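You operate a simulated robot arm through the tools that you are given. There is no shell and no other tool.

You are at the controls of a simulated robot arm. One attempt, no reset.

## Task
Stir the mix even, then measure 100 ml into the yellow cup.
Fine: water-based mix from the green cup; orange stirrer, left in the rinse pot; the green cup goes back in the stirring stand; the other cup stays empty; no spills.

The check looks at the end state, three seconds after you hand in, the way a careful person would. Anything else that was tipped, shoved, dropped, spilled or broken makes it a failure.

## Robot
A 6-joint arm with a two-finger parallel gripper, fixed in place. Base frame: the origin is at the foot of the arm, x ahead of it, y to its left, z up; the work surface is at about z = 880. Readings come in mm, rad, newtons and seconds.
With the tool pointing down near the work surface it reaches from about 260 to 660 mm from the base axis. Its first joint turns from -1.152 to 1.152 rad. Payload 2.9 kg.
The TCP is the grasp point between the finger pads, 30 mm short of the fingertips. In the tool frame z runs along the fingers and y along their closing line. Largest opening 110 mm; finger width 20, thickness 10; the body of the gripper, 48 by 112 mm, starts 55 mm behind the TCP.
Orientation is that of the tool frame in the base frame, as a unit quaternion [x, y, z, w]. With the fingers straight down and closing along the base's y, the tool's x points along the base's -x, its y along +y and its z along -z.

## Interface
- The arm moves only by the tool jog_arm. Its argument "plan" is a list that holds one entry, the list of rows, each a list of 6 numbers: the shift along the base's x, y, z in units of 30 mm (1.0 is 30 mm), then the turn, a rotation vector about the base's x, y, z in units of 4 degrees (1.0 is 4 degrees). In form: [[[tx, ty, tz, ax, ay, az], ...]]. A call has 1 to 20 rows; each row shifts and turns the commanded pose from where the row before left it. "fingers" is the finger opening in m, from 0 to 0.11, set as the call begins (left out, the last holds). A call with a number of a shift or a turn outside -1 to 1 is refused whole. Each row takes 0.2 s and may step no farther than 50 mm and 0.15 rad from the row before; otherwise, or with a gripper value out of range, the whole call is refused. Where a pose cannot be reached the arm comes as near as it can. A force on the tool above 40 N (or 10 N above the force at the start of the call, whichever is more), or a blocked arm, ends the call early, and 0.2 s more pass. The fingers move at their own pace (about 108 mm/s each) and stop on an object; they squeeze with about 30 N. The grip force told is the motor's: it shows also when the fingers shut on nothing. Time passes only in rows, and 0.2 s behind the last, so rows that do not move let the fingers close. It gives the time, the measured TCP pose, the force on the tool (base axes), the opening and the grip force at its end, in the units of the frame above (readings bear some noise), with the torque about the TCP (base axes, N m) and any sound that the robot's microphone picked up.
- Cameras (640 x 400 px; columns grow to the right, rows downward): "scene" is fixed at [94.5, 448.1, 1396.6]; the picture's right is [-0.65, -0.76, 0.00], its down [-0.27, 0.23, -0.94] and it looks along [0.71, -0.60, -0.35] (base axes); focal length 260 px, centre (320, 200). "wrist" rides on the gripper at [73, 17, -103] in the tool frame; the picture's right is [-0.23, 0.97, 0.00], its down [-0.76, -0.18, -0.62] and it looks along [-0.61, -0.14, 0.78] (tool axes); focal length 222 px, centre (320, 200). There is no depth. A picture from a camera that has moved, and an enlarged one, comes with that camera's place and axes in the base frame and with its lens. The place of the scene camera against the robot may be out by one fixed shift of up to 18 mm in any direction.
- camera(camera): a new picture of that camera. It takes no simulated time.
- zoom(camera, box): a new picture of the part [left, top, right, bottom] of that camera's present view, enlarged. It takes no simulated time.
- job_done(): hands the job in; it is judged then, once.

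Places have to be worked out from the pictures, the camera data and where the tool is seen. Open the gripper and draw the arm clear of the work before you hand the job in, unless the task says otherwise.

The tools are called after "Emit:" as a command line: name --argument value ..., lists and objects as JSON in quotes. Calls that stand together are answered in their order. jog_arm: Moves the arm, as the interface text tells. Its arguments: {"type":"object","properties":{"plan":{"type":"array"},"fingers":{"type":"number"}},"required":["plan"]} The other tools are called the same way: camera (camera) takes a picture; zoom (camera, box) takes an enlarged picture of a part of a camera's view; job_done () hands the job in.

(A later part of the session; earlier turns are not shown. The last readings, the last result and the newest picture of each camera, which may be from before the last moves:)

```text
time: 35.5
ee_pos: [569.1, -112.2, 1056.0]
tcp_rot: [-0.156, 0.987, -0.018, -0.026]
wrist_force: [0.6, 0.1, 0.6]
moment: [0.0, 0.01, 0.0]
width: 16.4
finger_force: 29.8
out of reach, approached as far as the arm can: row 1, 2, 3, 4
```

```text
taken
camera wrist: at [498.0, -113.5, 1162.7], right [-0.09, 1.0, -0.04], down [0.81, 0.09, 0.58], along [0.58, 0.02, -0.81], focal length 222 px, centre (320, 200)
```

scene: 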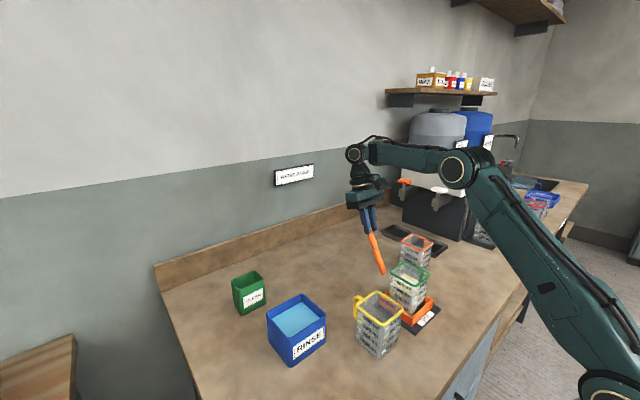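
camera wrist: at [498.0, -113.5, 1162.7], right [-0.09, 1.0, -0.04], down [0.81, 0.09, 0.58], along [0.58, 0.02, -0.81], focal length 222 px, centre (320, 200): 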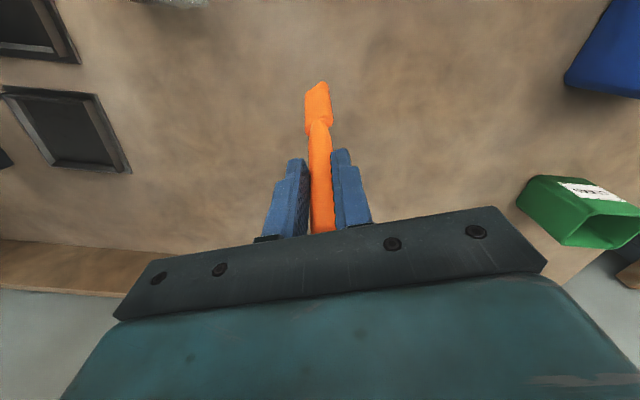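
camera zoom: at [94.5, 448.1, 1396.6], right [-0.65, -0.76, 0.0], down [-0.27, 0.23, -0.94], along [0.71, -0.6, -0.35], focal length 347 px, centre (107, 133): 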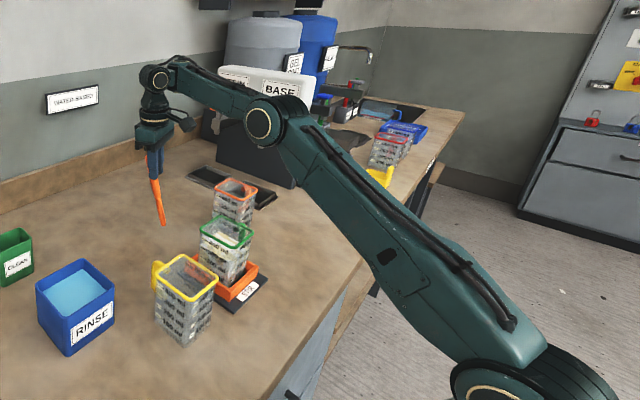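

The limit looks like a hard wrist limit: the tool can't open past perpendicular to the forearm. Near the cup the tool must therefore lean about 30° fingers-inward, and the stirrer should be re-gripped so that it hangs vertical in that pose. I carry it back over the clean pot to set it down and re-grip it, first restoring yaw and height.

Emit:
jog_arm --plan '[[[-0.2, 0, 0.6, 0.2, 0, -0.9], [-0.2, 0, 0.6, 0.2, 0, -0.9], [-0.2, 0, 0.6, 0, 0, -0.9], [-0.2, 0, 0.6, 0, 0, -0.9], [-0.2, 0, 0.6, 0, 0, -0.9], [-0.05, 0.9, 0.08, 0, 0, 0], [-0.05, 0.9, 0.08, 0, 0, 0], [-0.05, 0.9, 0.08, 0, 0, 0], [-0.05, 0.9, 0.08, 0, 0, 0], [-0.1, 0.9, 0.08, 0, 0, 0], [-0.1, 0.9, 0.08, 0, 0, 0], [-0.1, 0.9, 0.08, 0, 0, 0], [-0.1, 0.9, 0.08, 0, 0, 0], [-0.1, 0.9, 0.08, 0, 0, 0], [-0.1, 0.9, 0.08, 0, 0, 0], [-0.1, 0.9, 0.08, 0, 0, 0], [-0.05, 0.9, 0.08, 0, 0, 0], [0, 0, 0, 0, 0, 0]]]'

Emit:
camera --camera "wrist"

```text
time: 39.3
ee_pos: [485.1, 175.3, 1166.4]
tcp_rot: [0.001, 1.0, -0.002, -0.023]
wrist_force: [-0.3, -0.7, 0.2]
moment: [-0.01, -0.02, 0.02]
width: 16.3
finger_force: 29.6
out of reach, approached as far as the arm can: row 13, 14, 15, 16, 17
```

```text
taken
camera wrist: at [416.1, 192.1, 1273.3], right [0.23, 0.97, -0.01], down [0.79, -0.18, 0.59], along [0.57, -0.14, -0.81], focal length 222 px, centre (320, 200)
```

wrist: 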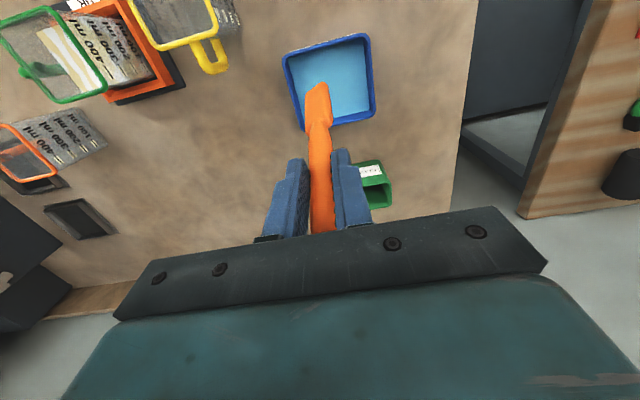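

The same boundary shows on this side. While here, I zoom in on the cups' handles and the mix to plan the later cup grasp.

Emit:
zoom --camera "wrist" --box '[0, 0, 250, 150]'

Emit:
zoom --camera "scene" --box '[350, 250, 450, 340]'

Emit:
zoom --camera "scene" --box '[340, 280, 420, 365]'

```text
2.56 times, centred on (125, 75) of wrist
camera zoom: at [416.1, 192.1, 1273.3], right [0.23, 0.97, -0.01], down [0.79, -0.18, 0.59], along [0.57, -0.14, -0.81], focal length 569 px, centre (819, 520)
```

zoom: 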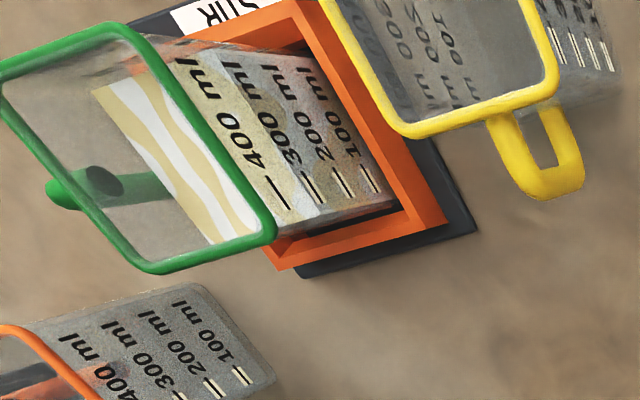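

```text
4.44 times, centred on (400, 295) of scene
camera zoom: at [94.5, 448.1, 1396.6], right [-0.65, -0.76, 0.0], down [-0.27, 0.23, -0.94], along [0.71, -0.6, -0.35], focal length 1156 px, centre (-36, -222)
```

zoom: 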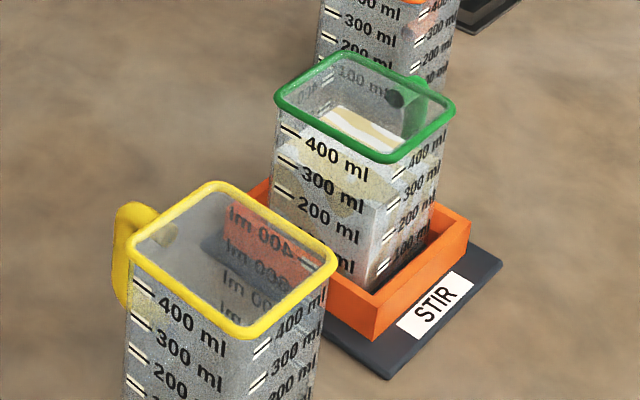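

```text
4.71 times, centred on (380, 322) of scene
camera zoom: at [94.5, 448.1, 1396.6], right [-0.65, -0.76, 0.0], down [-0.27, 0.23, -0.94], along [0.71, -0.6, -0.35], focal length 1224 px, centre (38, -376)
```

zoom: 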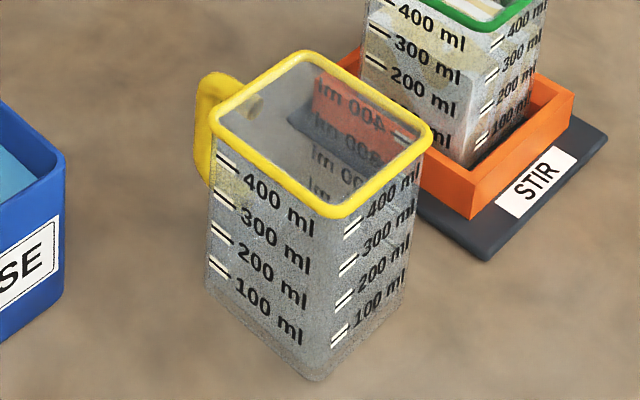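

Findings: the green mix fills to somewhere between the 300 and 400 ml marks, and the handle is on its -y face. I go on to the pre-insertion pose used before at the clean pot, (511,219.5,1176) with 8° outward tilt.

Emit:
jog_arm --plan '[[[0.5, 0.5, 0.15, 0, 0, 0], [0.5, 0.5, 0.15, 0, 0, 0], [0.2, 0.5, 0.1, 0, -0.5, 0], [0, 0, 0, 0, -0.7, 0], [0, 0, 0, 0, -0.7, 0], [0, 0, 0, 0, -0.7, 0], [0, 0, 0, 0, 0, 0]]]'

Emit:
camera --camera "wrist"

```text
time: 40.9
ee_pos: [523.4, 222.1, 1181.0]
tcp_rot: [0.0, 0.999, -0.002, 0.045]
wrist_force: [0.0, 1.2, 0.9]
moment: [0.02, -0.01, -0.02]
width: 16.4
finger_force: 30.2
out of reach, approached as far as the arm can: row 1, 6
```

```text
taken
camera wrist: at [441.1, 240.6, 1277.2], right [0.23, 0.97, 0.02], down [0.7, -0.18, 0.69], along [0.67, -0.14, -0.73], focal length 222 px, centre (320, 200)
```

wrist: 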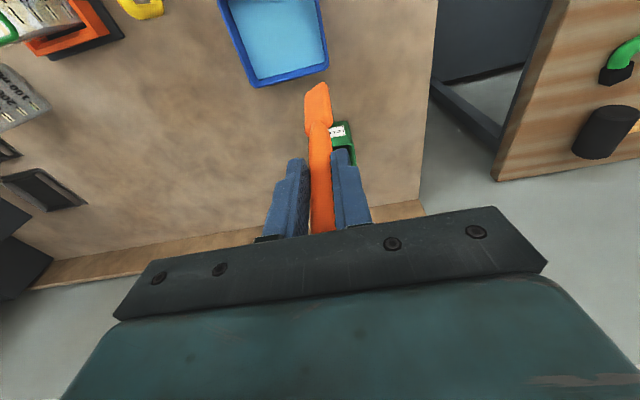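

Tilt is 5° here. I follow the earlier extraction path in reverse, adding tilt as I move outward, and stop above the pot to check.

Emit:
jog_arm --plan '[[[0.6, -0.03, 0, 0, -0.8, 0], [0.7, -0.03, 0, 0, -0.8, 0], [0.7, -0.03, 0, 0, -0.8, 0], [0.5, 0, -0.1, 0, -0.5, 0], [0, 0, 0, 0, 0, 0]]]'

Emit:
camera --camera "wrist"

Emit:
zoom --camera "scene" --box '[180, 150, 340, 330]'

```text
time: 42.1
ee_pos: [598.9, 220.0, 1177.3]
tcp_rot: [-0.001, 0.986, 0.0, 0.168]
wrist_force: [0.2, -0.2, -0.2]
moment: [0.0, 0.03, 0.01]
width: 16.5
finger_force: 29.4
```

```text
taken
camera wrist: at [494.9, 237.3, 1250.3], right [0.22, 0.97, 0.07], down [0.51, -0.18, 0.84], along [0.83, -0.14, -0.54], focal length 222 px, centre (320, 200)
```

wrist: 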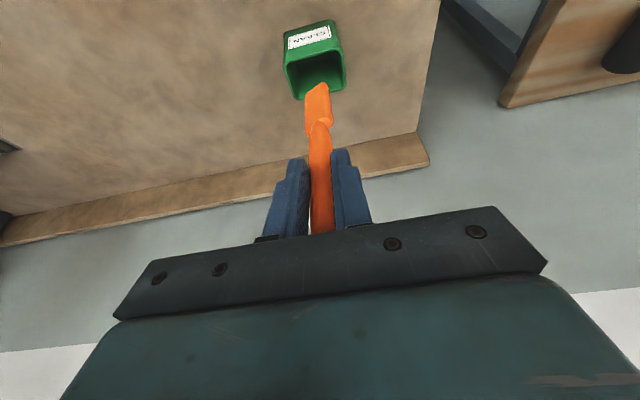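

```text
2.22 times, centred on (260, 240) of scene
camera zoom: at [94.5, 448.1, 1396.6], right [-0.65, -0.76, 0.0], down [-0.27, 0.23, -0.94], along [0.71, -0.6, -0.35], focal length 578 px, centre (453, 111)
```

zoom: 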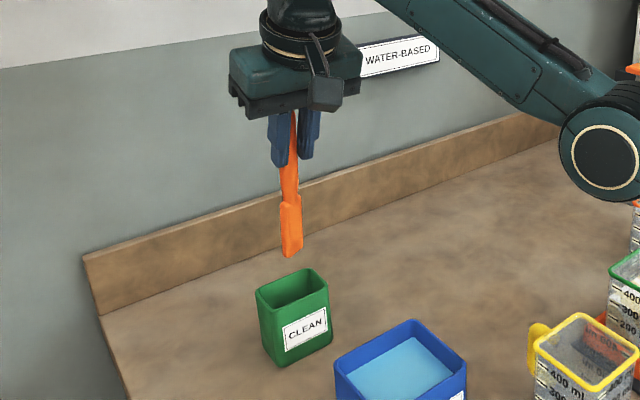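

The tool tilts with the stirrer fixed at 11–12° relative to it. A simpler fix: if I roll the gripper 180° about its axis, that angle flips sign and the stirrer hangs vertical with the tool leaning inward. I retreat, straighten the tool high up over the open middle, and start yawing.

Emit:
jog_arm --plan '[[[-0.5, -0.1, 0.3, 0, 0.8, 0], [-0.5, -0.1, 0.3, 0, 0.8, 0], [-0.5, -0.1, 0.3, 0, 0.8, 0], [-0.5, -0.1, 0.3, 0, 0.8, 0], [-0.5, -0.1, 0.3, 0, 0.8, 0], [-0.5, -0.1, 0.3, 0, 0.8, 0], [0, -0.7, 0, 0, 0, 0], [0, -0.9, 0, 0, 0, 0], [0, -0.9, 0, 0, 0, 0], [0, -0.9, 0, 0, 0, 0], [0, -0.9, 0, 0, 0, 0], [0, 0, 0, 0, 0, 1], [0, 0, 0, 0, 0, 1], [0, 0, 0, 0, 0, 1], [0, 0, 0, 0, 0, 1], [0, 0, 0, 0, 0, 1], [0, 0, 0, 0, 0, 0]]]'

```text
time: 45.7
ee_pos: [507.1, 72.8, 1231.2]
tcp_rot: [-0.175, 0.985, -0.001, 0.001]
wrist_force: [-0.5, -0.3, -0.6]
moment: [0.01, -0.01, -0.01]
width: 16.4
finger_force: 29.5
```

The tool is vertical and yawed 20° without trouble. I continue yawing in place.

Emit:
jog_arm --plan '[[[0, -0.3, 0, 0, 0, 1], [0, -0.3, 0, 0, 0, 1], [0, -0.3, 0, 0, 0, 1], [0, -0.3, 0, 0, 0, 1], [0, -0.3, 0, 0, 0, 1], [0, -0.3, 0, 0, 0, 1], [0, -0.3, 0, 0, 0, 1], [0, -0.3, 0, 0, 0, 1], [0, -0.3, 0, 0, 0, 1], [0, -0.3, 0, 0, 0, 1], [0, 0, 0, 0, 0, 1], [0, 0, 0, 0, 0, 1], [0, 0, 0, 0, 0, 1], [0, 0, 0, 0, 0, 1], [0, 0, 0, 0, 0, 1], [0, 0, 0, 0, 0, 1], [0, 0, 0, 0, 0, 1], [0, 0, 0, 0, 0, 1], [0, 0, 0, 0, 0, 1], [0, 0, 0, 0, 0, 0]]]'

Emit:
camera --camera "wrist"

```text
time: 49.9
ee_pos: [508.8, -16.5, 1232.5]
tcp_rot: [0.743, -0.669, 0.001, -0.001]
wrist_force: [0.2, -0.2, -1.0]
moment: [0.02, -0.02, -0.03]
width: 16.3
finger_force: 30.4
```

```text
taken
camera wrist: at [497.6, -90.7, 1333.9], right [-0.99, 0.12, 0.0], down [0.1, 0.78, 0.62], along [0.08, 0.62, -0.78], focal length 222 px, centre (320, 200)
```

wrist: 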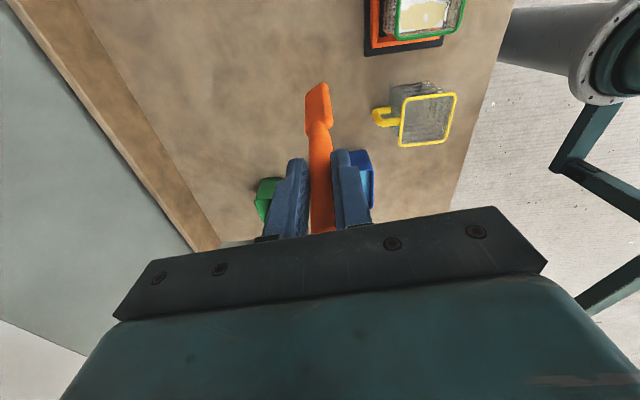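

The yaw is at 96°, still fine. I go on to 180°.

Emit:
jog_arm --plan '[[[0, 0, 0, 0, 0, 1], [0, 0, 0, 0, 0, 1], [0, 0, 0, 0, 0, 1], [0, 0, 0, 0, 0, 1], [0, 0, 0, 0, 0, 1], [0, 0, 0, 0, 0, 1], [0, 0, 0, 0, 0, 1], [0, 0, 0, 0, 0, 1], [0, 0, 0, 0, 0, 1], [0, 0, 0, 0, 0, 1], [0, 0, 0, 0, 0, 1], [0, 0, 0, 0, 0, 1], [0, 0, 0, 0, 0, 1], [0, 0, 0, 0, 0, 1], [0, 0, 0, 0, 0, 1], [0, 0, 0, 0, 0, 1], [0, 0, 0, 0, 0, 1], [0, 0, 0, 0, 0, 1], [0, 0, 0, 0, 0, 1], [0, 0, 0, 0, 0, 1]]]'

Emit:
camera --camera "wrist"

Emit:
camera --camera "scene"

```text
time: 54.1
ee_pos: [507.8, -16.5, 1231.0]
tcp_rot: [0.999, -0.034, 0.001, 0.005]
wrist_force: [-0.6, 0.0, -0.6]
moment: [-0.01, 0.0, 0.01]
width: 16.3
finger_force: 29.8
```

```text
taken
camera wrist: at [576.9, -36.9, 1333.9], right [-0.29, -0.96, 0.01], down [-0.75, 0.24, 0.62], along [-0.59, 0.18, -0.78], focal length 222 px, centre (320, 200)
```

wrist: 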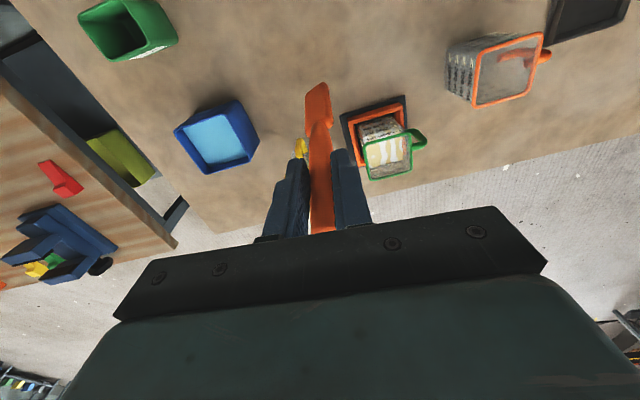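

```text
taken
```

scene: 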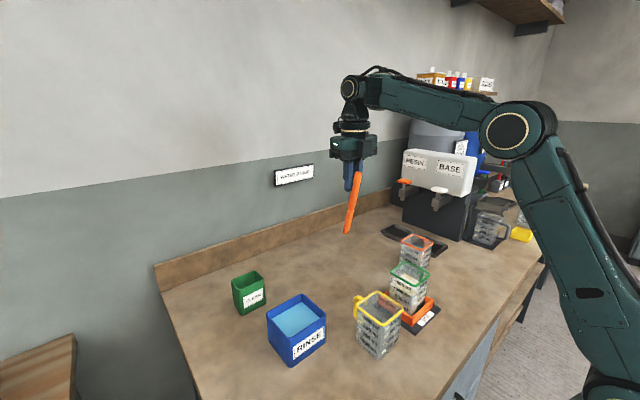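

The 180° yaw works; the camera now looks back over the cups, and the stirrer hangs with its tip outward. To have it vertical at about 30° inward lean, I'll pivot it ~20° in the grip by pressing its tip gently on open bench near (620,-16). First I go down close to the surface there.

Emit:
jog_arm --plan '[[[0.54, 0, -0.9, 0, 0.15, 1], [0.54, 0, -0.9, 0, 0.15, 0], [0.54, 0, -0.9, 0, 0.15, 0], [0.54, 0, -0.9, 0, 0.15, 0], [0.54, 0, -0.9, 0, 0.15, 0], [0.54, 0, -0.9, 0, 0.15, 0], [0, 0, 0, 0, 0, 0]]]'

Emit:
camera --camera "wrist"

Emit:
zoom --camera "scene" --box '[220, 120, 420, 300]'

```text
time: 55.7
ee_pos: [605.8, -16.5, 1068.5]
tcp_rot: [1.0, -0.001, -0.031, 0.0]
wrist_force: [0.9, -0.5, -0.8]
moment: [0.0, -0.02, 0.0]
width: 16.1
finger_force: 30.1
```

```text
taken
camera wrist: at [682.7, -32.6, 1167.4], right [-0.23, -0.97, 0.01], down [-0.72, 0.18, 0.67], along [-0.66, 0.14, -0.74], focal length 222 px, centre (320, 200)
```

wrist: 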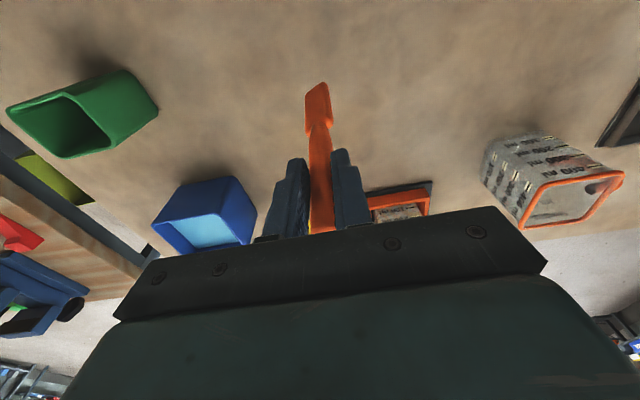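

```text
2.22 times, centred on (320, 210) of scene
camera zoom: at [94.5, 448.1, 1396.6], right [-0.65, -0.76, 0.0], down [-0.27, 0.23, -0.94], along [0.71, -0.6, -0.35], focal length 578 px, centre (320, 178)
```

zoom: 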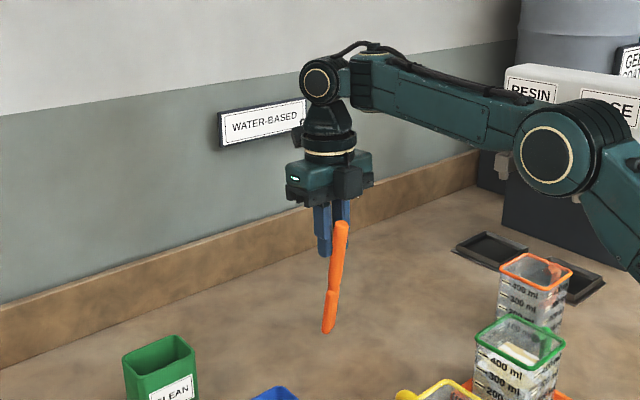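

The tip is over clear bench, about 38 mm above it. I lower slowly so that the tip contacts and the stirrer swings outward in the grip.

Emit:
jog_arm --plan '[[[0, 0, -0.4, 0, 0, 0], [0, 0, -0.4, 0, 0, 0], [0, 0, -0.3, 0, 0, 0], [0, 0, -0.2, 0, 0, 0], [0, 0, -0.1, 0, 0, 0], [0, 0, -0.1, 0, 0, 0], [0, 0, 0, 0, 0, 0]]]'

Emit:
camera --camera "wrist"

Emit:
zoom --camera "scene" --box '[220, 120, 420, 300]'

```text
time: 57.3
ee_pos: [605.3, -16.1, 1027.8]
tcp_rot: [1.0, 0.0, -0.029, 0.0]
wrist_force: [-1.0, -1.8, 28.6]
moment: [0.1, 0.17, 0.0]
width: 16.2
finger_force: 30.6
```

```text
taken
camera wrist: at [681.9, -33.5, 1125.4], right [-0.23, -0.97, 0.01], down [-0.72, 0.18, 0.67], along [-0.65, 0.14, -0.74], focal length 222 px, centre (320, 200)
```

wrist: 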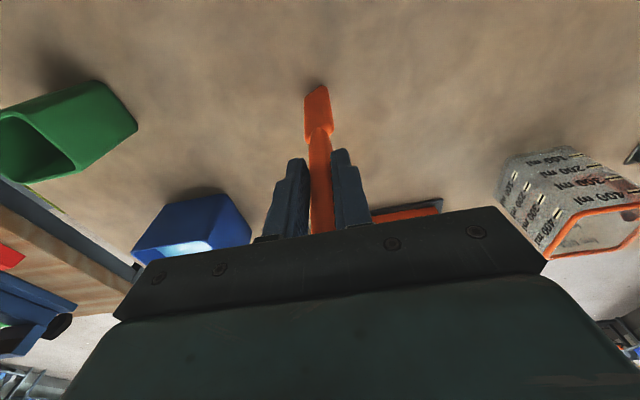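

```text
2.22 times, centred on (320, 210) of scene
camera zoom: at [93.9, 448.1, 1396.6], right [-0.65, -0.76, 0.0], down [-0.27, 0.23, -0.94], along [0.71, -0.6, -0.35], focal length 578 px, centre (320, 178)
```

zoom: 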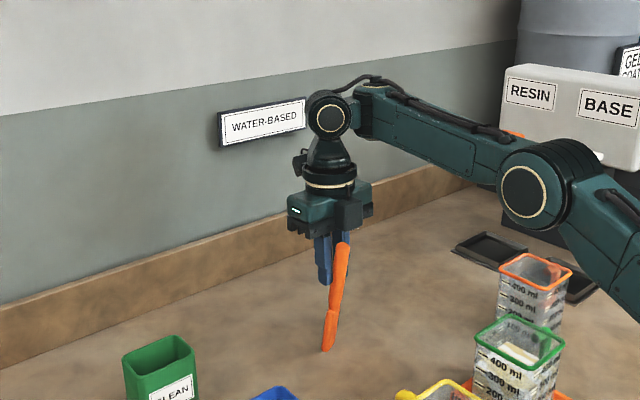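

The tip is on the bench with 28 N almost straight below the TCP, so it didn't swing. I ease off a little and drag the TCP inward while leaning the tool to about -16°, letting friction on the tip turn the stirrer in the grip.

Emit:
jog_arm --plan '[[[0, 0, 0.07, 0, 0, 0], [-0.15, 0, -0.01, 0, 0.4, 0], [-0.15, 0, -0.013, 0, 0.4, 0], [-0.15, 0, -0.02, 0, 0.4, 0], [-0.15, 0, -0.027, 0, 0.4, 0], [0, 0, 0, 0, 0, 0]]]'

Emit:
camera --camera "wrist"

Emit:
zoom --camera "scene" --box '[220, 120, 420, 300]'

```text
time: 58.7
ee_pos: [585.9, -16.1, 1024.2]
tcp_rot: [0.996, 0.0, -0.087, 0.0]
wrist_force: [4.3, -0.1, 20.2]
moment: [0.27, -0.3, -0.06]
width: 16.4
finger_force: 30.0
```

```text
taken
camera wrist: at [674.5, -32.8, 1113.9], right [-0.22, -0.97, 0.04], down [-0.64, 0.18, 0.75], along [-0.73, 0.14, -0.67], focal length 222 px, centre (320, 200)
```

wrist: 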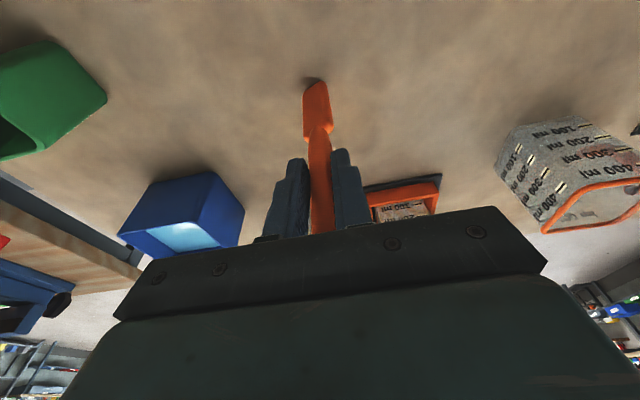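

```text
2.22 times, centred on (320, 210) of scene
camera zoom: at [94.2, 448.1, 1396.6], right [-0.65, -0.76, 0.0], down [-0.27, 0.23, -0.94], along [0.71, -0.6, -0.35], focal length 578 px, centre (320, 178)
```

zoom: 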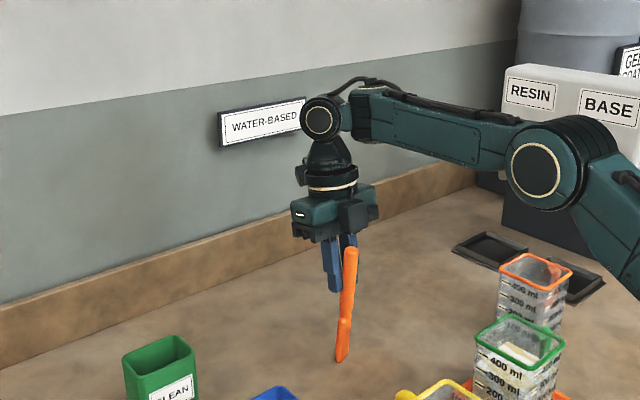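

The tip just slides (low friction) and the grip holds firm, so I accept the present grip: the stirrer will lean only about 18–20° with the tool at -28°, which still fits inside the cup. I lift off and bring the tool to that lean, high above the bench.

Emit:
jog_arm --plan '[[[0, 0, 0.8, 0, 0, 0], [0, 0, 0.9, 0, 0.8, 0], [-0.4, 0, 0.9, 0, 0.9, 0], [-0.4, 0, 0.9, 0, 0.9, 0], [-0.4, 0, 0.9, 0, 0.9, 0], [-0.4, 0, 0.5, 0, 0.9, 0], [0, 0, 0, 0, 0, 0]]]'

Emit:
camera --camera "wrist"

Emit:
camera --camera "scene"

```text
time: 60.3
ee_pos: [484.7, -25.0, 1128.0]
tcp_rot: [0.972, -0.002, -0.235, 0.019]
wrist_force: [0.0, 0.2, -0.7]
moment: [0.0, -0.01, 0.0]
width: 16.4
finger_force: 30.3
out of reach, approached as far as the arm can: row 2, 3, 4, 5, 6
```

```text
taken
camera wrist: at [595.1, -38.7, 1186.9], right [-0.2, -0.97, 0.14], down [-0.39, 0.21, 0.9], along [-0.9, 0.12, -0.42], focal length 222 px, centre (320, 200)
```

wrist: 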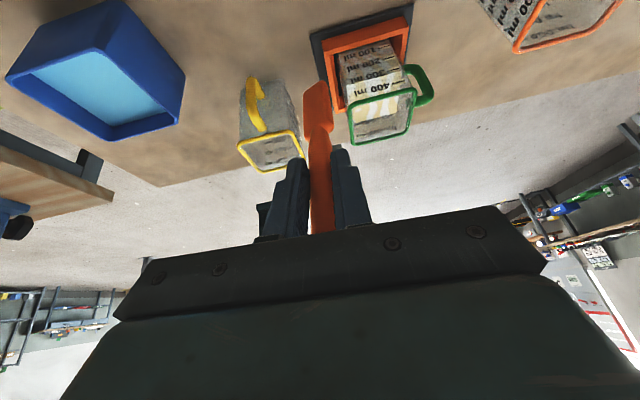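

```text
taken
```

scene: 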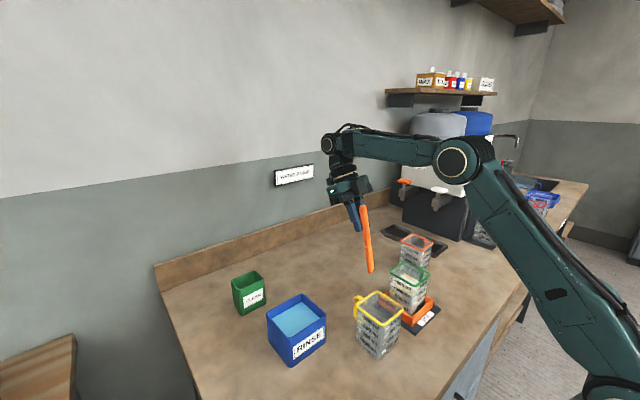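

At the requested lean the arm was near full stretch, so it drew inward to (485,-25,1128); nothing was touched. The tip lies at about (-48,-5,-144) from the TCP, leaning 18°. I zoom in on the green cup from here to refine its position.

Emit:
zoom --camera "wrist" --box '[290, 20, 450, 160]'

Emit:
jog_arm --plan '[[[0, 0, 0.6, 0, 0, 0], [0, 0, 0.6, 0, 0, 0], [0, 0, 0.4, 0, 0, 0], [0, 0, 0, 0, 0, 0]]]'

Emit:
zoom --camera "wrist" --box '[200, 0, 460, 180]'

```text
2.86 times, centred on (370, 90) of wrist
camera zoom: at [595.1, -38.7, 1186.9], right [-0.2, -0.97, 0.14], down [-0.39, 0.21, 0.9], along [-0.9, 0.12, -0.42], focal length 635 px, centre (177, 514)
```

zoom: 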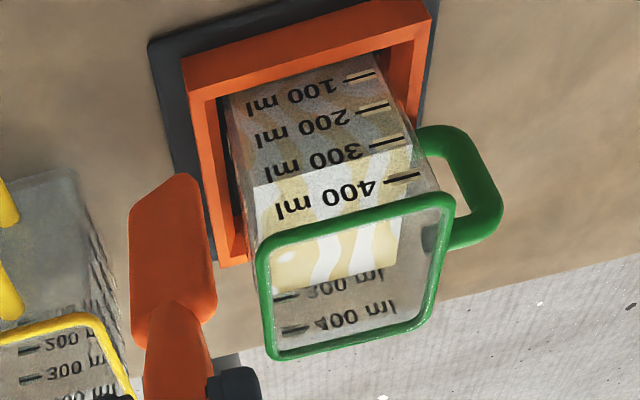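

```text
time: 61.3
ee_pos: [453.9, -35.8, 1146.1]
tcp_rot: [0.972, -0.002, -0.236, 0.015]
wrist_force: [0.0, -0.5, -0.2]
moment: [-0.01, -0.02, 0.0]
width: 16.3
finger_force: 30.6
out of reach, approached as far as the arm can: row 1, 2, 3
```

```text
2.22 times, centred on (330, 90) of wrist
camera zoom: at [564.8, -50.2, 1204.5], right [-0.2, -0.97, 0.13], down [-0.39, 0.2, 0.9], along [-0.9, 0.13, -0.42], focal length 494 px, centre (298, 444)
```

zoom: 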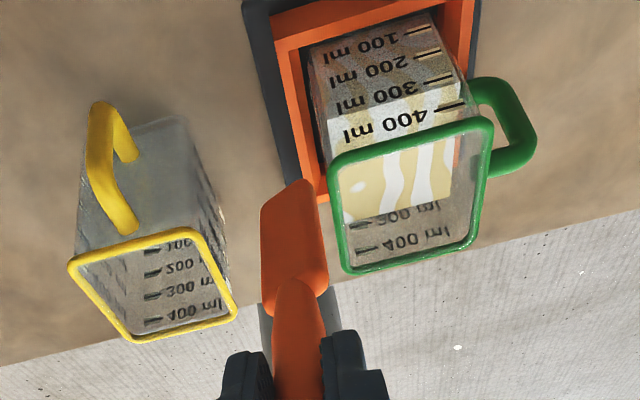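

Cup centre estimate: (367,-99), rim z≈991, inside about 70 mm wide; the mix is just under the 400 mark. The arm has both an upper and a lower wrist-bend limit, so I reduce the lean to about -22°, rise, and move the tip over the cup.

Emit:
jog_arm --plan '[[[0, 0, 0.2, 0, -0.65, 0], [0, 0, 0.4, 0, -0.65, 0], [0, 0, 0.4, 0, 0, 0], [-0.4, -0.5, 0, 0, 0, 0], [-0.4, -0.5, 0, 0, 0, 0], [-0.4, -0.5, 0, 0, 0, 0], [-0.4, -0.45, 0, 0, 0, 0], [0, 0, 0, 0, 0, 0]]]'

Emit:
camera --camera "wrist"

Emit:
zoom --camera "scene" --box '[330, 170, 470, 330]'

```text
time: 63.1
ee_pos: [393.5, -100.9, 1157.9]
tcp_rot: [0.981, 0.0, -0.195, 0.0]
wrist_force: [0.2, 0.8, -0.2]
moment: [-0.01, -0.03, 0.02]
width: 16.3
finger_force: 29.9
out of reach, approached as far as the arm can: row 1, 2, 3
```

```text
taken
camera wrist: at [497.6, -117.8, 1226.1], right [-0.21, -0.97, 0.09], down [-0.47, 0.18, 0.87], along [-0.86, 0.14, -0.49], focal length 222 px, centre (320, 200)
```

wrist: 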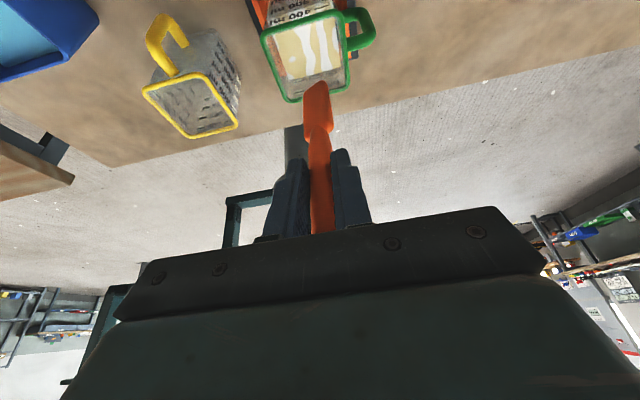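

```text
2.50 times, centred on (400, 250) of scene
camera zoom: at [94.5, 448.1, 1396.6], right [-0.65, -0.76, 0.0], down [-0.27, 0.23, -0.94], along [0.71, -0.6, -0.35], focal length 650 px, centre (120, 75)
```

zoom: 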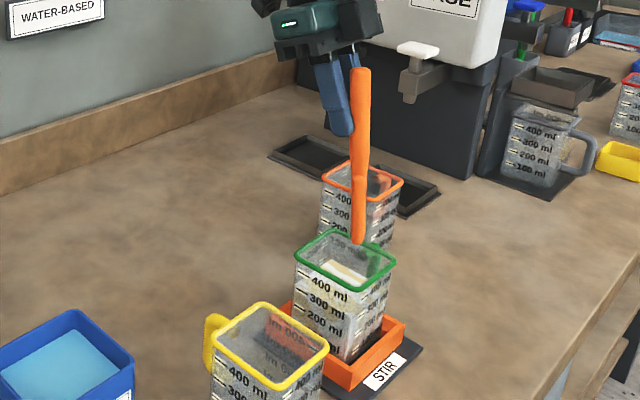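

The tip is at about (358,-104,1012), inside the cup's opening (centre (367,-99)), and both cameras agree. I lower it in, first partway.

Emit:
jog_arm --plan '[[[0, 0.06, -0.5, 0, 0, 0], [0, 0.06, -0.5, 0, 0, 0], [0, 0.06, -0.5, 0, 0, 0], [0, 0, -0.4, 0, 0, 0], [0, 0, 0, 0, 0, 0]]]'

Emit:
zoom --camera "wrist" --box '[200, 0, 440, 160]'

Emit:
zoom --camera "scene" --box '[350, 210, 450, 320]'

```text
time: 64.3
ee_pos: [392.6, -95.9, 1101.9]
tcp_rot: [0.981, 0.0, -0.196, 0.0]
wrist_force: [0.5, 0.0, 1.0]
moment: [0.02, -0.02, 0.02]
width: 16.4
finger_force: 30.2
```

```text
2.50 times, centred on (320, 80) of wrist
camera zoom: at [498.5, -113.2, 1169.1], right [-0.21, -0.97, 0.09], down [-0.46, 0.18, 0.87], along [-0.86, 0.14, -0.49], focal length 555 px, centre (320, 500)
```

zoom: 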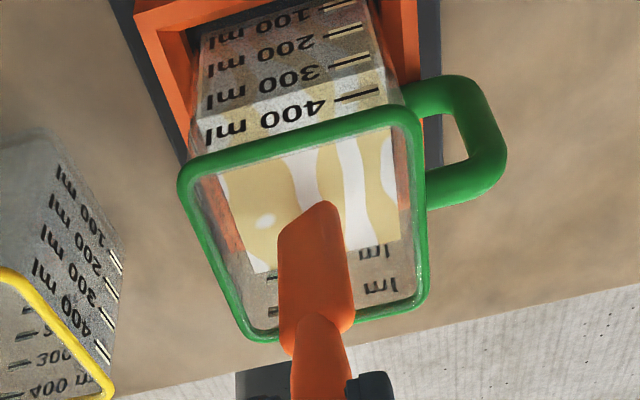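

```text
3.64 times, centred on (400, 265) of scene
camera zoom: at [94.5, 448.1, 1396.6], right [-0.65, -0.76, 0.0], down [-0.27, 0.23, -0.94], along [0.71, -0.6, -0.35], focal length 946 px, centre (29, -36)
```

zoom: 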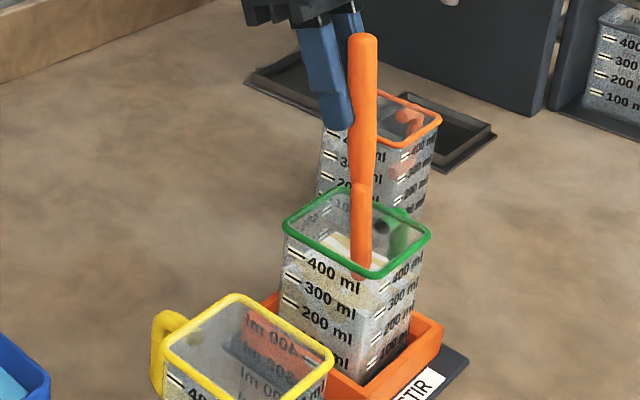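

The paddle is in the cup's mouth at the liquid's surface without contact. I lower it to near the bottom while leaning slightly more.

Emit:
jog_arm --plan '[[[0.03, 0, -0.45, 0, 0.3, 0], [0.03, 0, -0.45, 0, 0.3, 0], [0.03, 0, -0.45, 0, 0.3, 0], [0.03, 0, -0.4, 0, 0.3, 0], [0, 0, 0, 0, 0, 0]]]'

Emit:
zoom --camera "wrist" --box '[200, 0, 440, 160]'

Emit:
zoom --camera "scene" --box '[350, 210, 450, 320]'

```text
time: 65.5
ee_pos: [406.9, -96.4, 1059.5]
tcp_rot: [0.971, 0.0, -0.237, -0.001]
wrist_force: [0.0, 0.3, -0.4]
moment: [-0.04, -0.07, -0.01]
width: 16.1
finger_force: 29.7
out of reach, approached as far as the arm can: row 1, 2, 3
```

```text
2.50 times, centred on (320, 80) of wrist
camera zoom: at [517.4, -113.4, 1117.2], right [-0.2, -0.97, 0.1], down [-0.39, 0.18, 0.9], along [-0.9, 0.14, -0.41], focal length 555 px, centre (320, 500)
```

zoom: 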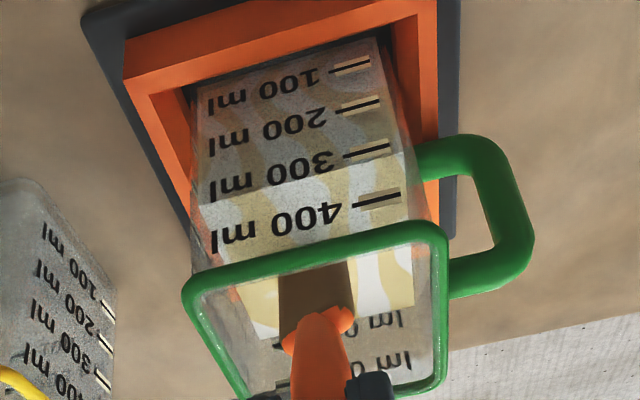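

```text
3.64 times, centred on (400, 265) of scene
camera zoom: at [94.5, 448.1, 1396.6], right [-0.65, -0.76, 0.0], down [-0.27, 0.23, -0.94], along [0.71, -0.6, -0.35], focal length 946 px, centre (29, -36)
```

zoom: 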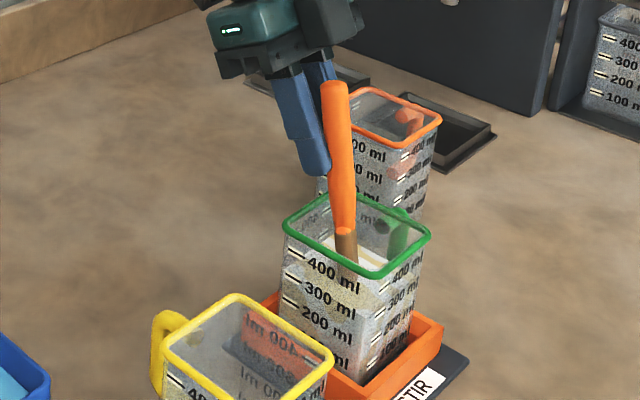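

The paddle is about 50–60 mm deep in the mix, at the bend limit for this lean. I lean 2° more and make two small stirring loops (±9 mm in x, ±14 mm in y) while watching the force.

Emit:
jog_arm --plan '[[[0.17, 0.05, -0.1, 0, 0.5, 0], [-0.087, 0.33, 0, 0, 0, 0], [-0.213, 0.137, 0, 0, 0, 0], [-0.213, -0.137, 0, 0, 0, 0], [-0.087, -0.33, 0, 0, 0, 0], [0.087, -0.33, 0, 0, 0, 0], [0.213, -0.137, 0, 0, 0, 0], [0.213, 0.137, 0, 0, 0, 0], [0.087, 0.33, 0, 0, 0, 0], [-0.087, 0.33, 0, 0, 0, 0], [-0.213, 0.137, 0, 0, 0, 0], [-0.213, -0.137, 0, 0, 0, 0], [-0.087, -0.33, 0, 0, 0, 0], [0.087, -0.33, 0, 0, 0, 0], [0.213, -0.137, 0, 0, 0, 0], [0.213, 0.137, 0, 0, 0, 0], [0.087, 0.33, 0, 0, 0, 0]]]'

Emit:
zoom --camera "wrist" --box '[200, 0, 440, 160]'

Emit:
zoom --camera "scene" --box '[350, 210, 450, 320]'

```text
time: 69.1
ee_pos: [412.3, -94.2, 1056.9]
tcp_rot: [0.968, -0.001, -0.252, -0.001]
wrist_force: [0.4, 0.6, -0.7]
moment: [0.0, 0.04, -0.03]
width: 15.9
finger_force: 30.2
out of reach, approached as far as the arm can: row 5
```

```text
2.50 times, centred on (320, 80) of wrist
camera zoom: at [524.9, -111.7, 1111.0], right [-0.2, -0.97, 0.11], down [-0.36, 0.18, 0.92], along [-0.91, 0.14, -0.39], focal length 555 px, centre (320, 500)
```

zoom: 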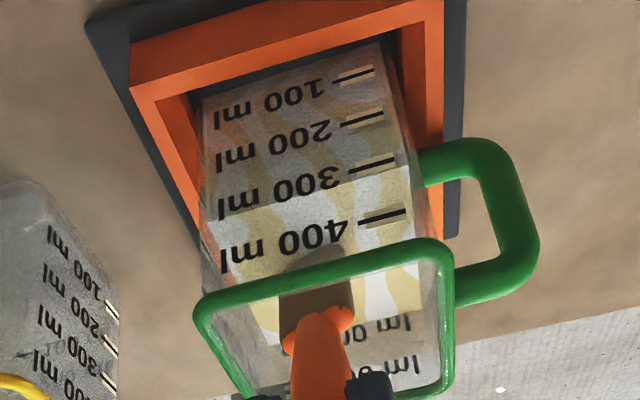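

```text
3.64 times, centred on (400, 265) of scene
camera zoom: at [94.5, 448.1, 1396.6], right [-0.65, -0.76, 0.0], down [-0.27, 0.23, -0.94], along [0.71, -0.6, -0.35], focal length 946 px, centre (29, -36)
```

zoom: 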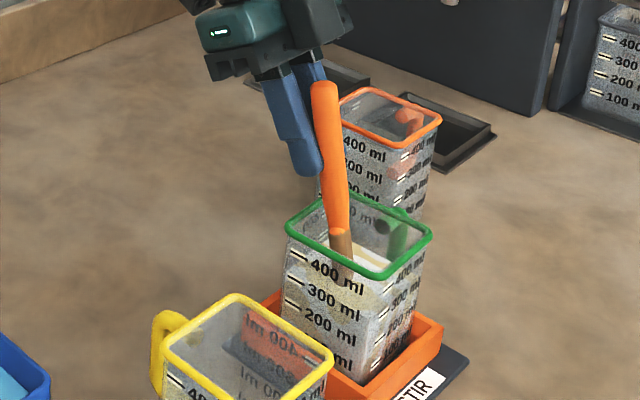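

No contact forces, and the streaks look a bit softer. I keep stirring.

Emit:
jog_arm --plan '[[[-0.087, 0.33, 0, 0, 0, 0], [-0.193, 0.137, 0, 0, 0, 0], [-0.193, -0.137, 0, 0, 0, 0], [-0.087, -0.33, 0, 0, 0, 0], [0.087, -0.33, 0, 0, 0, 0], [0.193, -0.137, 0, 0, 0, 0], [0.193, 0.137, 0, 0, 0, 0], [0.087, 0.33, 0, 0, 0, 0], [-0.087, 0.33, 0, 0, 0, 0], [-0.193, 0.137, 0, 0, 0, 0], [-0.193, -0.137, 0, 0, 0, 0], [-0.087, -0.33, 0, 0, 0, 0], [0.087, -0.33, 0, 0, 0, 0], [0.193, -0.137, 0, 0, 0, 0], [0.193, 0.137, 0, 0, 0, 0], [0.087, 0.33, 0, 0, 0, 0]]]'

Emit:
jog_arm --plan '[[[-0.087, 0.33, 0, 0, 0, 0], [-0.193, 0.137, 0, 0, 0, 0], [-0.193, -0.137, 0, 0, 0, 0], [-0.087, -0.33, 0, 0, 0, 0], [0.087, -0.33, 0, 0, 0, 0], [0.193, -0.137, 0, 0, 0, 0], [0.193, 0.137, 0, 0, 0, 0], [0.087, 0.33, 0, 0, 0, 0], [-0.087, 0.33, 0, 0, 0, 0], [-0.193, 0.137, 0, 0, 0, 0], [-0.193, -0.137, 0, 0, 0, 0], [-0.087, -0.33, 0, 0, 0, 0], [0.087, -0.33, 0, 0, 0, 0], [0.193, -0.137, 0, 0, 0, 0], [0.193, 0.137, 0, 0, 0, 0], [0.087, 0.33, 0, 0, 0, 0]]]'

Emit:
zoom --camera "wrist" --box '[200, 0, 440, 160]'

Emit:
zoom --camera "scene" --box '[350, 210, 450, 320]'

```text
time: 72.5
ee_pos: [412.1, -94.2, 1056.4]
tcp_rot: [0.968, 0.0, -0.252, 0.0]
wrist_force: [0.0, 0.2, -1.3]
moment: [-0.01, 0.0, 0.0]
width: 16.2
finger_force: 30.0
```

```text
time: 75.9
ee_pos: [413.0, -95.3, 1054.7]
tcp_rot: [0.968, 0.0, -0.252, -0.002]
wrist_force: [0.1, 0.4, -0.7]
moment: [-0.01, -0.07, 0.0]
width: 16.4
finger_force: 30.4
```

```text
2.50 times, centred on (320, 80) of wrist
camera zoom: at [524.8, -112.7, 1110.3], right [-0.2, -0.97, 0.11], down [-0.36, 0.18, 0.92], along [-0.91, 0.14, -0.39], focal length 555 px, centre (320, 500)
```

zoom: 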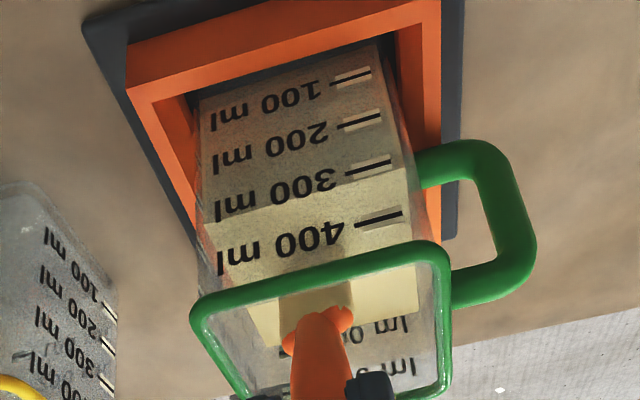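

```text
3.64 times, centred on (400, 265) of scene
camera zoom: at [94.5, 448.1, 1396.6], right [-0.65, -0.76, 0.0], down [-0.27, 0.23, -0.94], along [0.71, -0.6, -0.35], focal length 946 px, centre (29, -36)
```

zoom: 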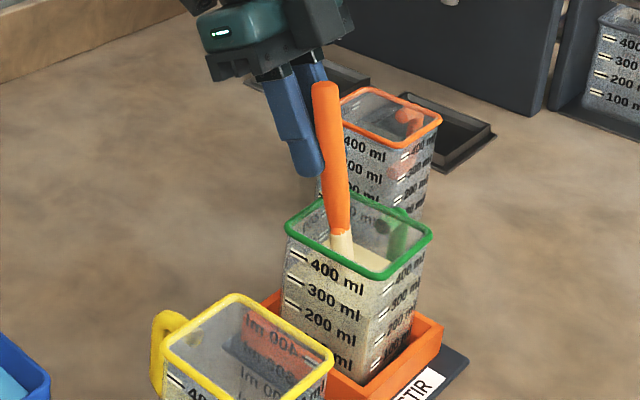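

The mix now looks uniform, with no streaks. I add two more loops for good measure.

Emit:
jog_arm --plan '[[[-0.087, 0.33, 0, 0, 0, 0], [-0.193, 0.137, 0, 0, 0, 0], [-0.193, -0.137, 0, 0, 0, 0], [-0.087, -0.33, 0, 0, 0, 0], [0.087, -0.33, 0, 0, 0, 0], [0.193, -0.137, 0, 0, 0, 0], [0.193, 0.137, 0, 0, 0, 0], [0.087, 0.33, 0, 0, 0, 0], [-0.087, 0.33, 0, 0, 0, 0], [-0.193, 0.137, 0, 0, 0, 0], [-0.193, -0.137, 0, 0, 0, 0], [-0.087, -0.33, 0, 0, 0, 0], [0.087, -0.33, 0, 0, 0, 0], [0.193, -0.137, 0, 0, 0, 0], [0.193, 0.137, 0, 0, 0, 0], [-0.2, 0.05, 0, 0, 0, 0], [0, 0, 0, 0, 0, 0]]]'

Emit:
camera --camera "wrist"

```text
time: 79.5
ee_pos: [403.9, -104.4, 1056.9]
tcp_rot: [0.968, 0.0, -0.252, 0.0]
wrist_force: [-0.1, -0.2, -1.3]
moment: [0.02, -0.04, 0.03]
width: 16.7
finger_force: 30.4
```

```text
taken
camera wrist: at [516.4, -121.2, 1111.4], right [-0.2, -0.97, 0.11], down [-0.36, 0.18, 0.92], along [-0.91, 0.14, -0.39], focal length 222 px, centre (320, 200)
```

wrist: 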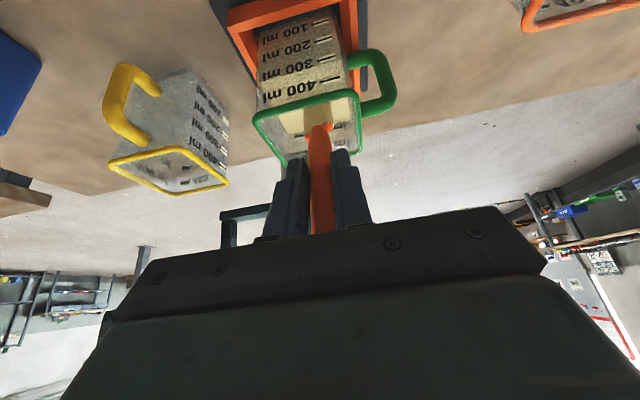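

I withdraw the paddle slowly along its axis to just above the liquid, still inside the cup, and hold there to let it drain.

Emit:
jog_arm --plan '[[[-0.09, 0.04, 0.36, 0, -0.42, 0], [-0.09, 0.04, 0.36, 0, -0.42, 0], [-0.09, 0.04, 0.36, 0, -0.42, 0], [-0.09, 0.04, 0.36, 0, -0.42, 0], [0.03, 0, 0.3, 0, 0, 0], [0.03, 0, 0.3, 0, 0, 0], [0.03, 0, 0.3, 0, 0, 0], [0, 0, 0, 0, 0, 0], [0, 0, 0, 0, 0, 0], [0, 0, 0, 0, 0, 0], [0, 0, 0, 0, 0, 0], [0, 0, 0, 0, 0, 0], [0, 0, 0, 0, 0, 0], [0, 0, 0, 0, 0, 0], [0, 0, 0, 0, 0, 0], [0, 0, 0, 0, 0, 0]]]'

Emit:
zoom --camera "wrist" --box '[200, 0, 440, 160]'

Emit:
zoom --camera "scene" --box '[350, 180, 450, 320]'

```text
time: 82.9
ee_pos: [396.2, -99.3, 1128.3]
tcp_rot: [0.981, 0.0, -0.196, 0.0]
wrist_force: [0.4, 0.8, -0.3]
moment: [-0.02, -0.02, 0.0]
width: 16.2
finger_force: 29.8
```

```text
2.50 times, centred on (320, 80) of wrist
camera zoom: at [501.5, -115.9, 1195.0], right [-0.21, -0.97, 0.09], down [-0.46, 0.18, 0.87], along [-0.86, 0.14, -0.49], focal length 555 px, centre (320, 500)
```

zoom: 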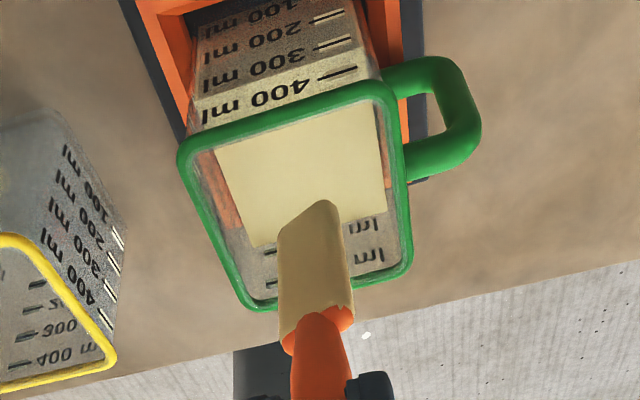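

```text
2.86 times, centred on (400, 250) of scene
camera zoom: at [94.5, 448.1, 1396.6], right [-0.65, -0.76, 0.0], down [-0.27, 0.23, -0.94], along [0.71, -0.6, -0.35], focal length 743 px, centre (91, 57)
```

zoom: 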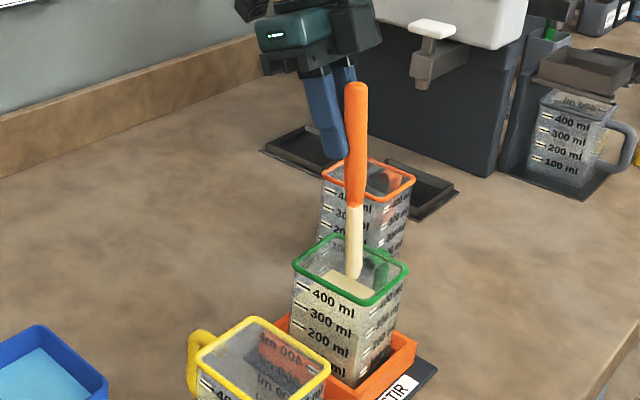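

The mix is even and the paddle is coated. I hold a few more seconds above the mix to let it drip off.

Emit:
jog_arm --plan '[[[0, 0, 0, 0, 0, 0], [0, 0, 0, 0, 0, 0], [0, 0, 0, 0, 0, 0], [0, 0, 0, 0, 0, 0], [0, 0, 0, 0, 0, 0], [0, 0, 0, 0, 0, 0], [0, 0, 0, 0, 0, 0], [0, 0, 0, 0, 0, 0], [0, 0, 0, 0, 0, 0], [0, 0, 0, 0, 0, 0], [0, 0, 0, 0, 0, 0], [0, 0, 0, 0, 0, 0], [0, 0, 0, 0, 0, 0], [0, 0, 0, 0, 0, 0], [0, 0, 0, 0, 0, 0], [0, 0, 0, 0, 0, 0], [0, 0, 0, 0, 0, 0], [0, 0, 0, 0, 0, 0], [0, 0, 0, 0, 0, 0], [0, 0, 0, 0, 0, 0]]]'

Emit:
zoom --camera "scene" --box '[350, 180, 450, 320]'

```text
time: 87.1
ee_pos: [397.0, -98.9, 1127.3]
tcp_rot: [0.981, 0.001, -0.196, 0.0]
wrist_force: [0.6, 0.2, 0.1]
moment: [0.0, 0.0, -0.02]
width: 16.4
finger_force: 29.7
```

```text
2.86 times, centred on (400, 250) of scene
camera zoom: at [94.5, 448.1, 1396.6], right [-0.65, -0.76, 0.0], down [-0.27, 0.23, -0.94], along [0.71, -0.6, -0.35], focal length 743 px, centre (91, 57)
```

zoom: 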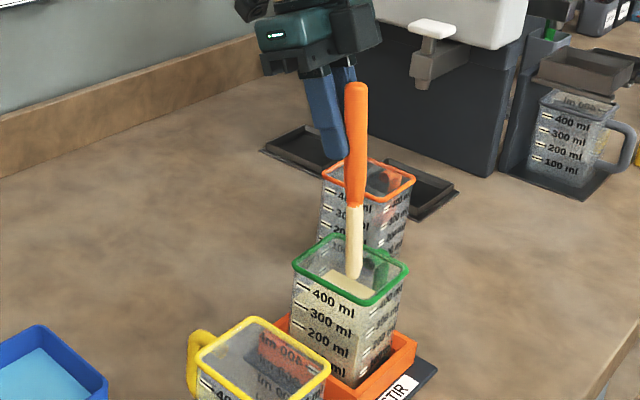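

I lift the paddle clear of the rim and carry it to the rinse pot, on a line passing well clear of the yellow cup.

Emit:
jog_arm --plan '[[[-0.08, 0, 0.45, 0, -0.6, 0], [-0.08, 0, 0.45, 0, -0.65, 0], [-0.08, 0, 0.45, 0, -0.65, 0], [-0.08, 0, 0.45, 0, -0.65, 0], [0, 0, 0, 0, 0, 0]]]'

Emit:
jog_arm --plan '[[[0.1, 0.3, 0, 0, 0, 0], [0.21, 0.67, 0, 0, 0, 0], [0.21, 0.67, 0, 0, 0, 0], [0.21, 0.67, 0, 0, 0, 0], [0.21, 0.67, 0, 0, 0, 0], [0.21, 0.67, 0, 0, 0, 0], [0.21, 0.67, 0, 0, 0, 0], [0.21, 0.67, 0, 0, 0, 0], [0.21, 0.67, 0, 0, 0, 0], [0.21, 0.67, 0, 0, 0, 0], [0.21, 0.67, 0, 0, 0, 0], [0.21, 0.67, 0, 0, 0, 0], [0.21, 0.67, 0, 0, 0, 0], [0.21, 0.67, 0, 0, 0, 0], [0.21, 0.67, 0, 0, 0, 0], [0, 0, 0, 0, 0, 0]]]'

Emit:
camera --camera "wrist"

Emit:
camera --camera "scene"

```text
time: 88.3
ee_pos: [387.1, -98.9, 1183.0]
tcp_rot: [0.994, 0.001, -0.108, 0.0]
wrist_force: [-0.5, -0.1, -0.8]
moment: [0.0, -0.01, 0.03]
width: 16.1
finger_force: 30.1
```

```text
time: 91.7
ee_pos: [490.1, 176.0, 1195.4]
tcp_rot: [0.994, -0.002, -0.107, 0.0]
wrist_force: [0.3, -0.5, -0.8]
moment: [0.0, -0.03, 0.02]
width: 16.3
finger_force: 30.1
out of reach, approached as far as the arm can: row 7, 8, 9, 10, 11, 12, 13
```

```text
taken
camera wrist: at [581.7, 159.6, 1281.3], right [-0.22, -0.97, 0.05], down [-0.61, 0.18, 0.77], along [-0.76, 0.14, -0.63], focal length 222 px, centre (320, 200)
```

wrist: 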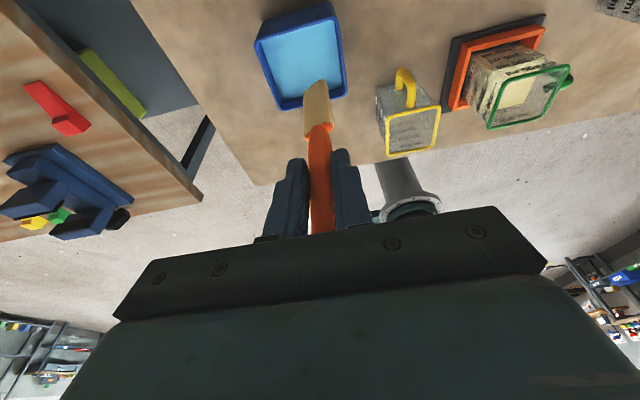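

```text
taken
```

scene: 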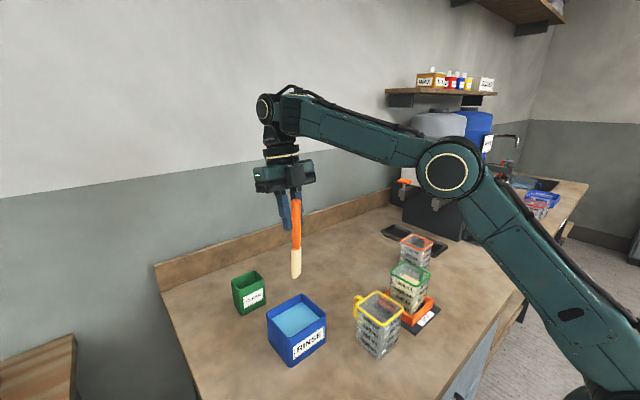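

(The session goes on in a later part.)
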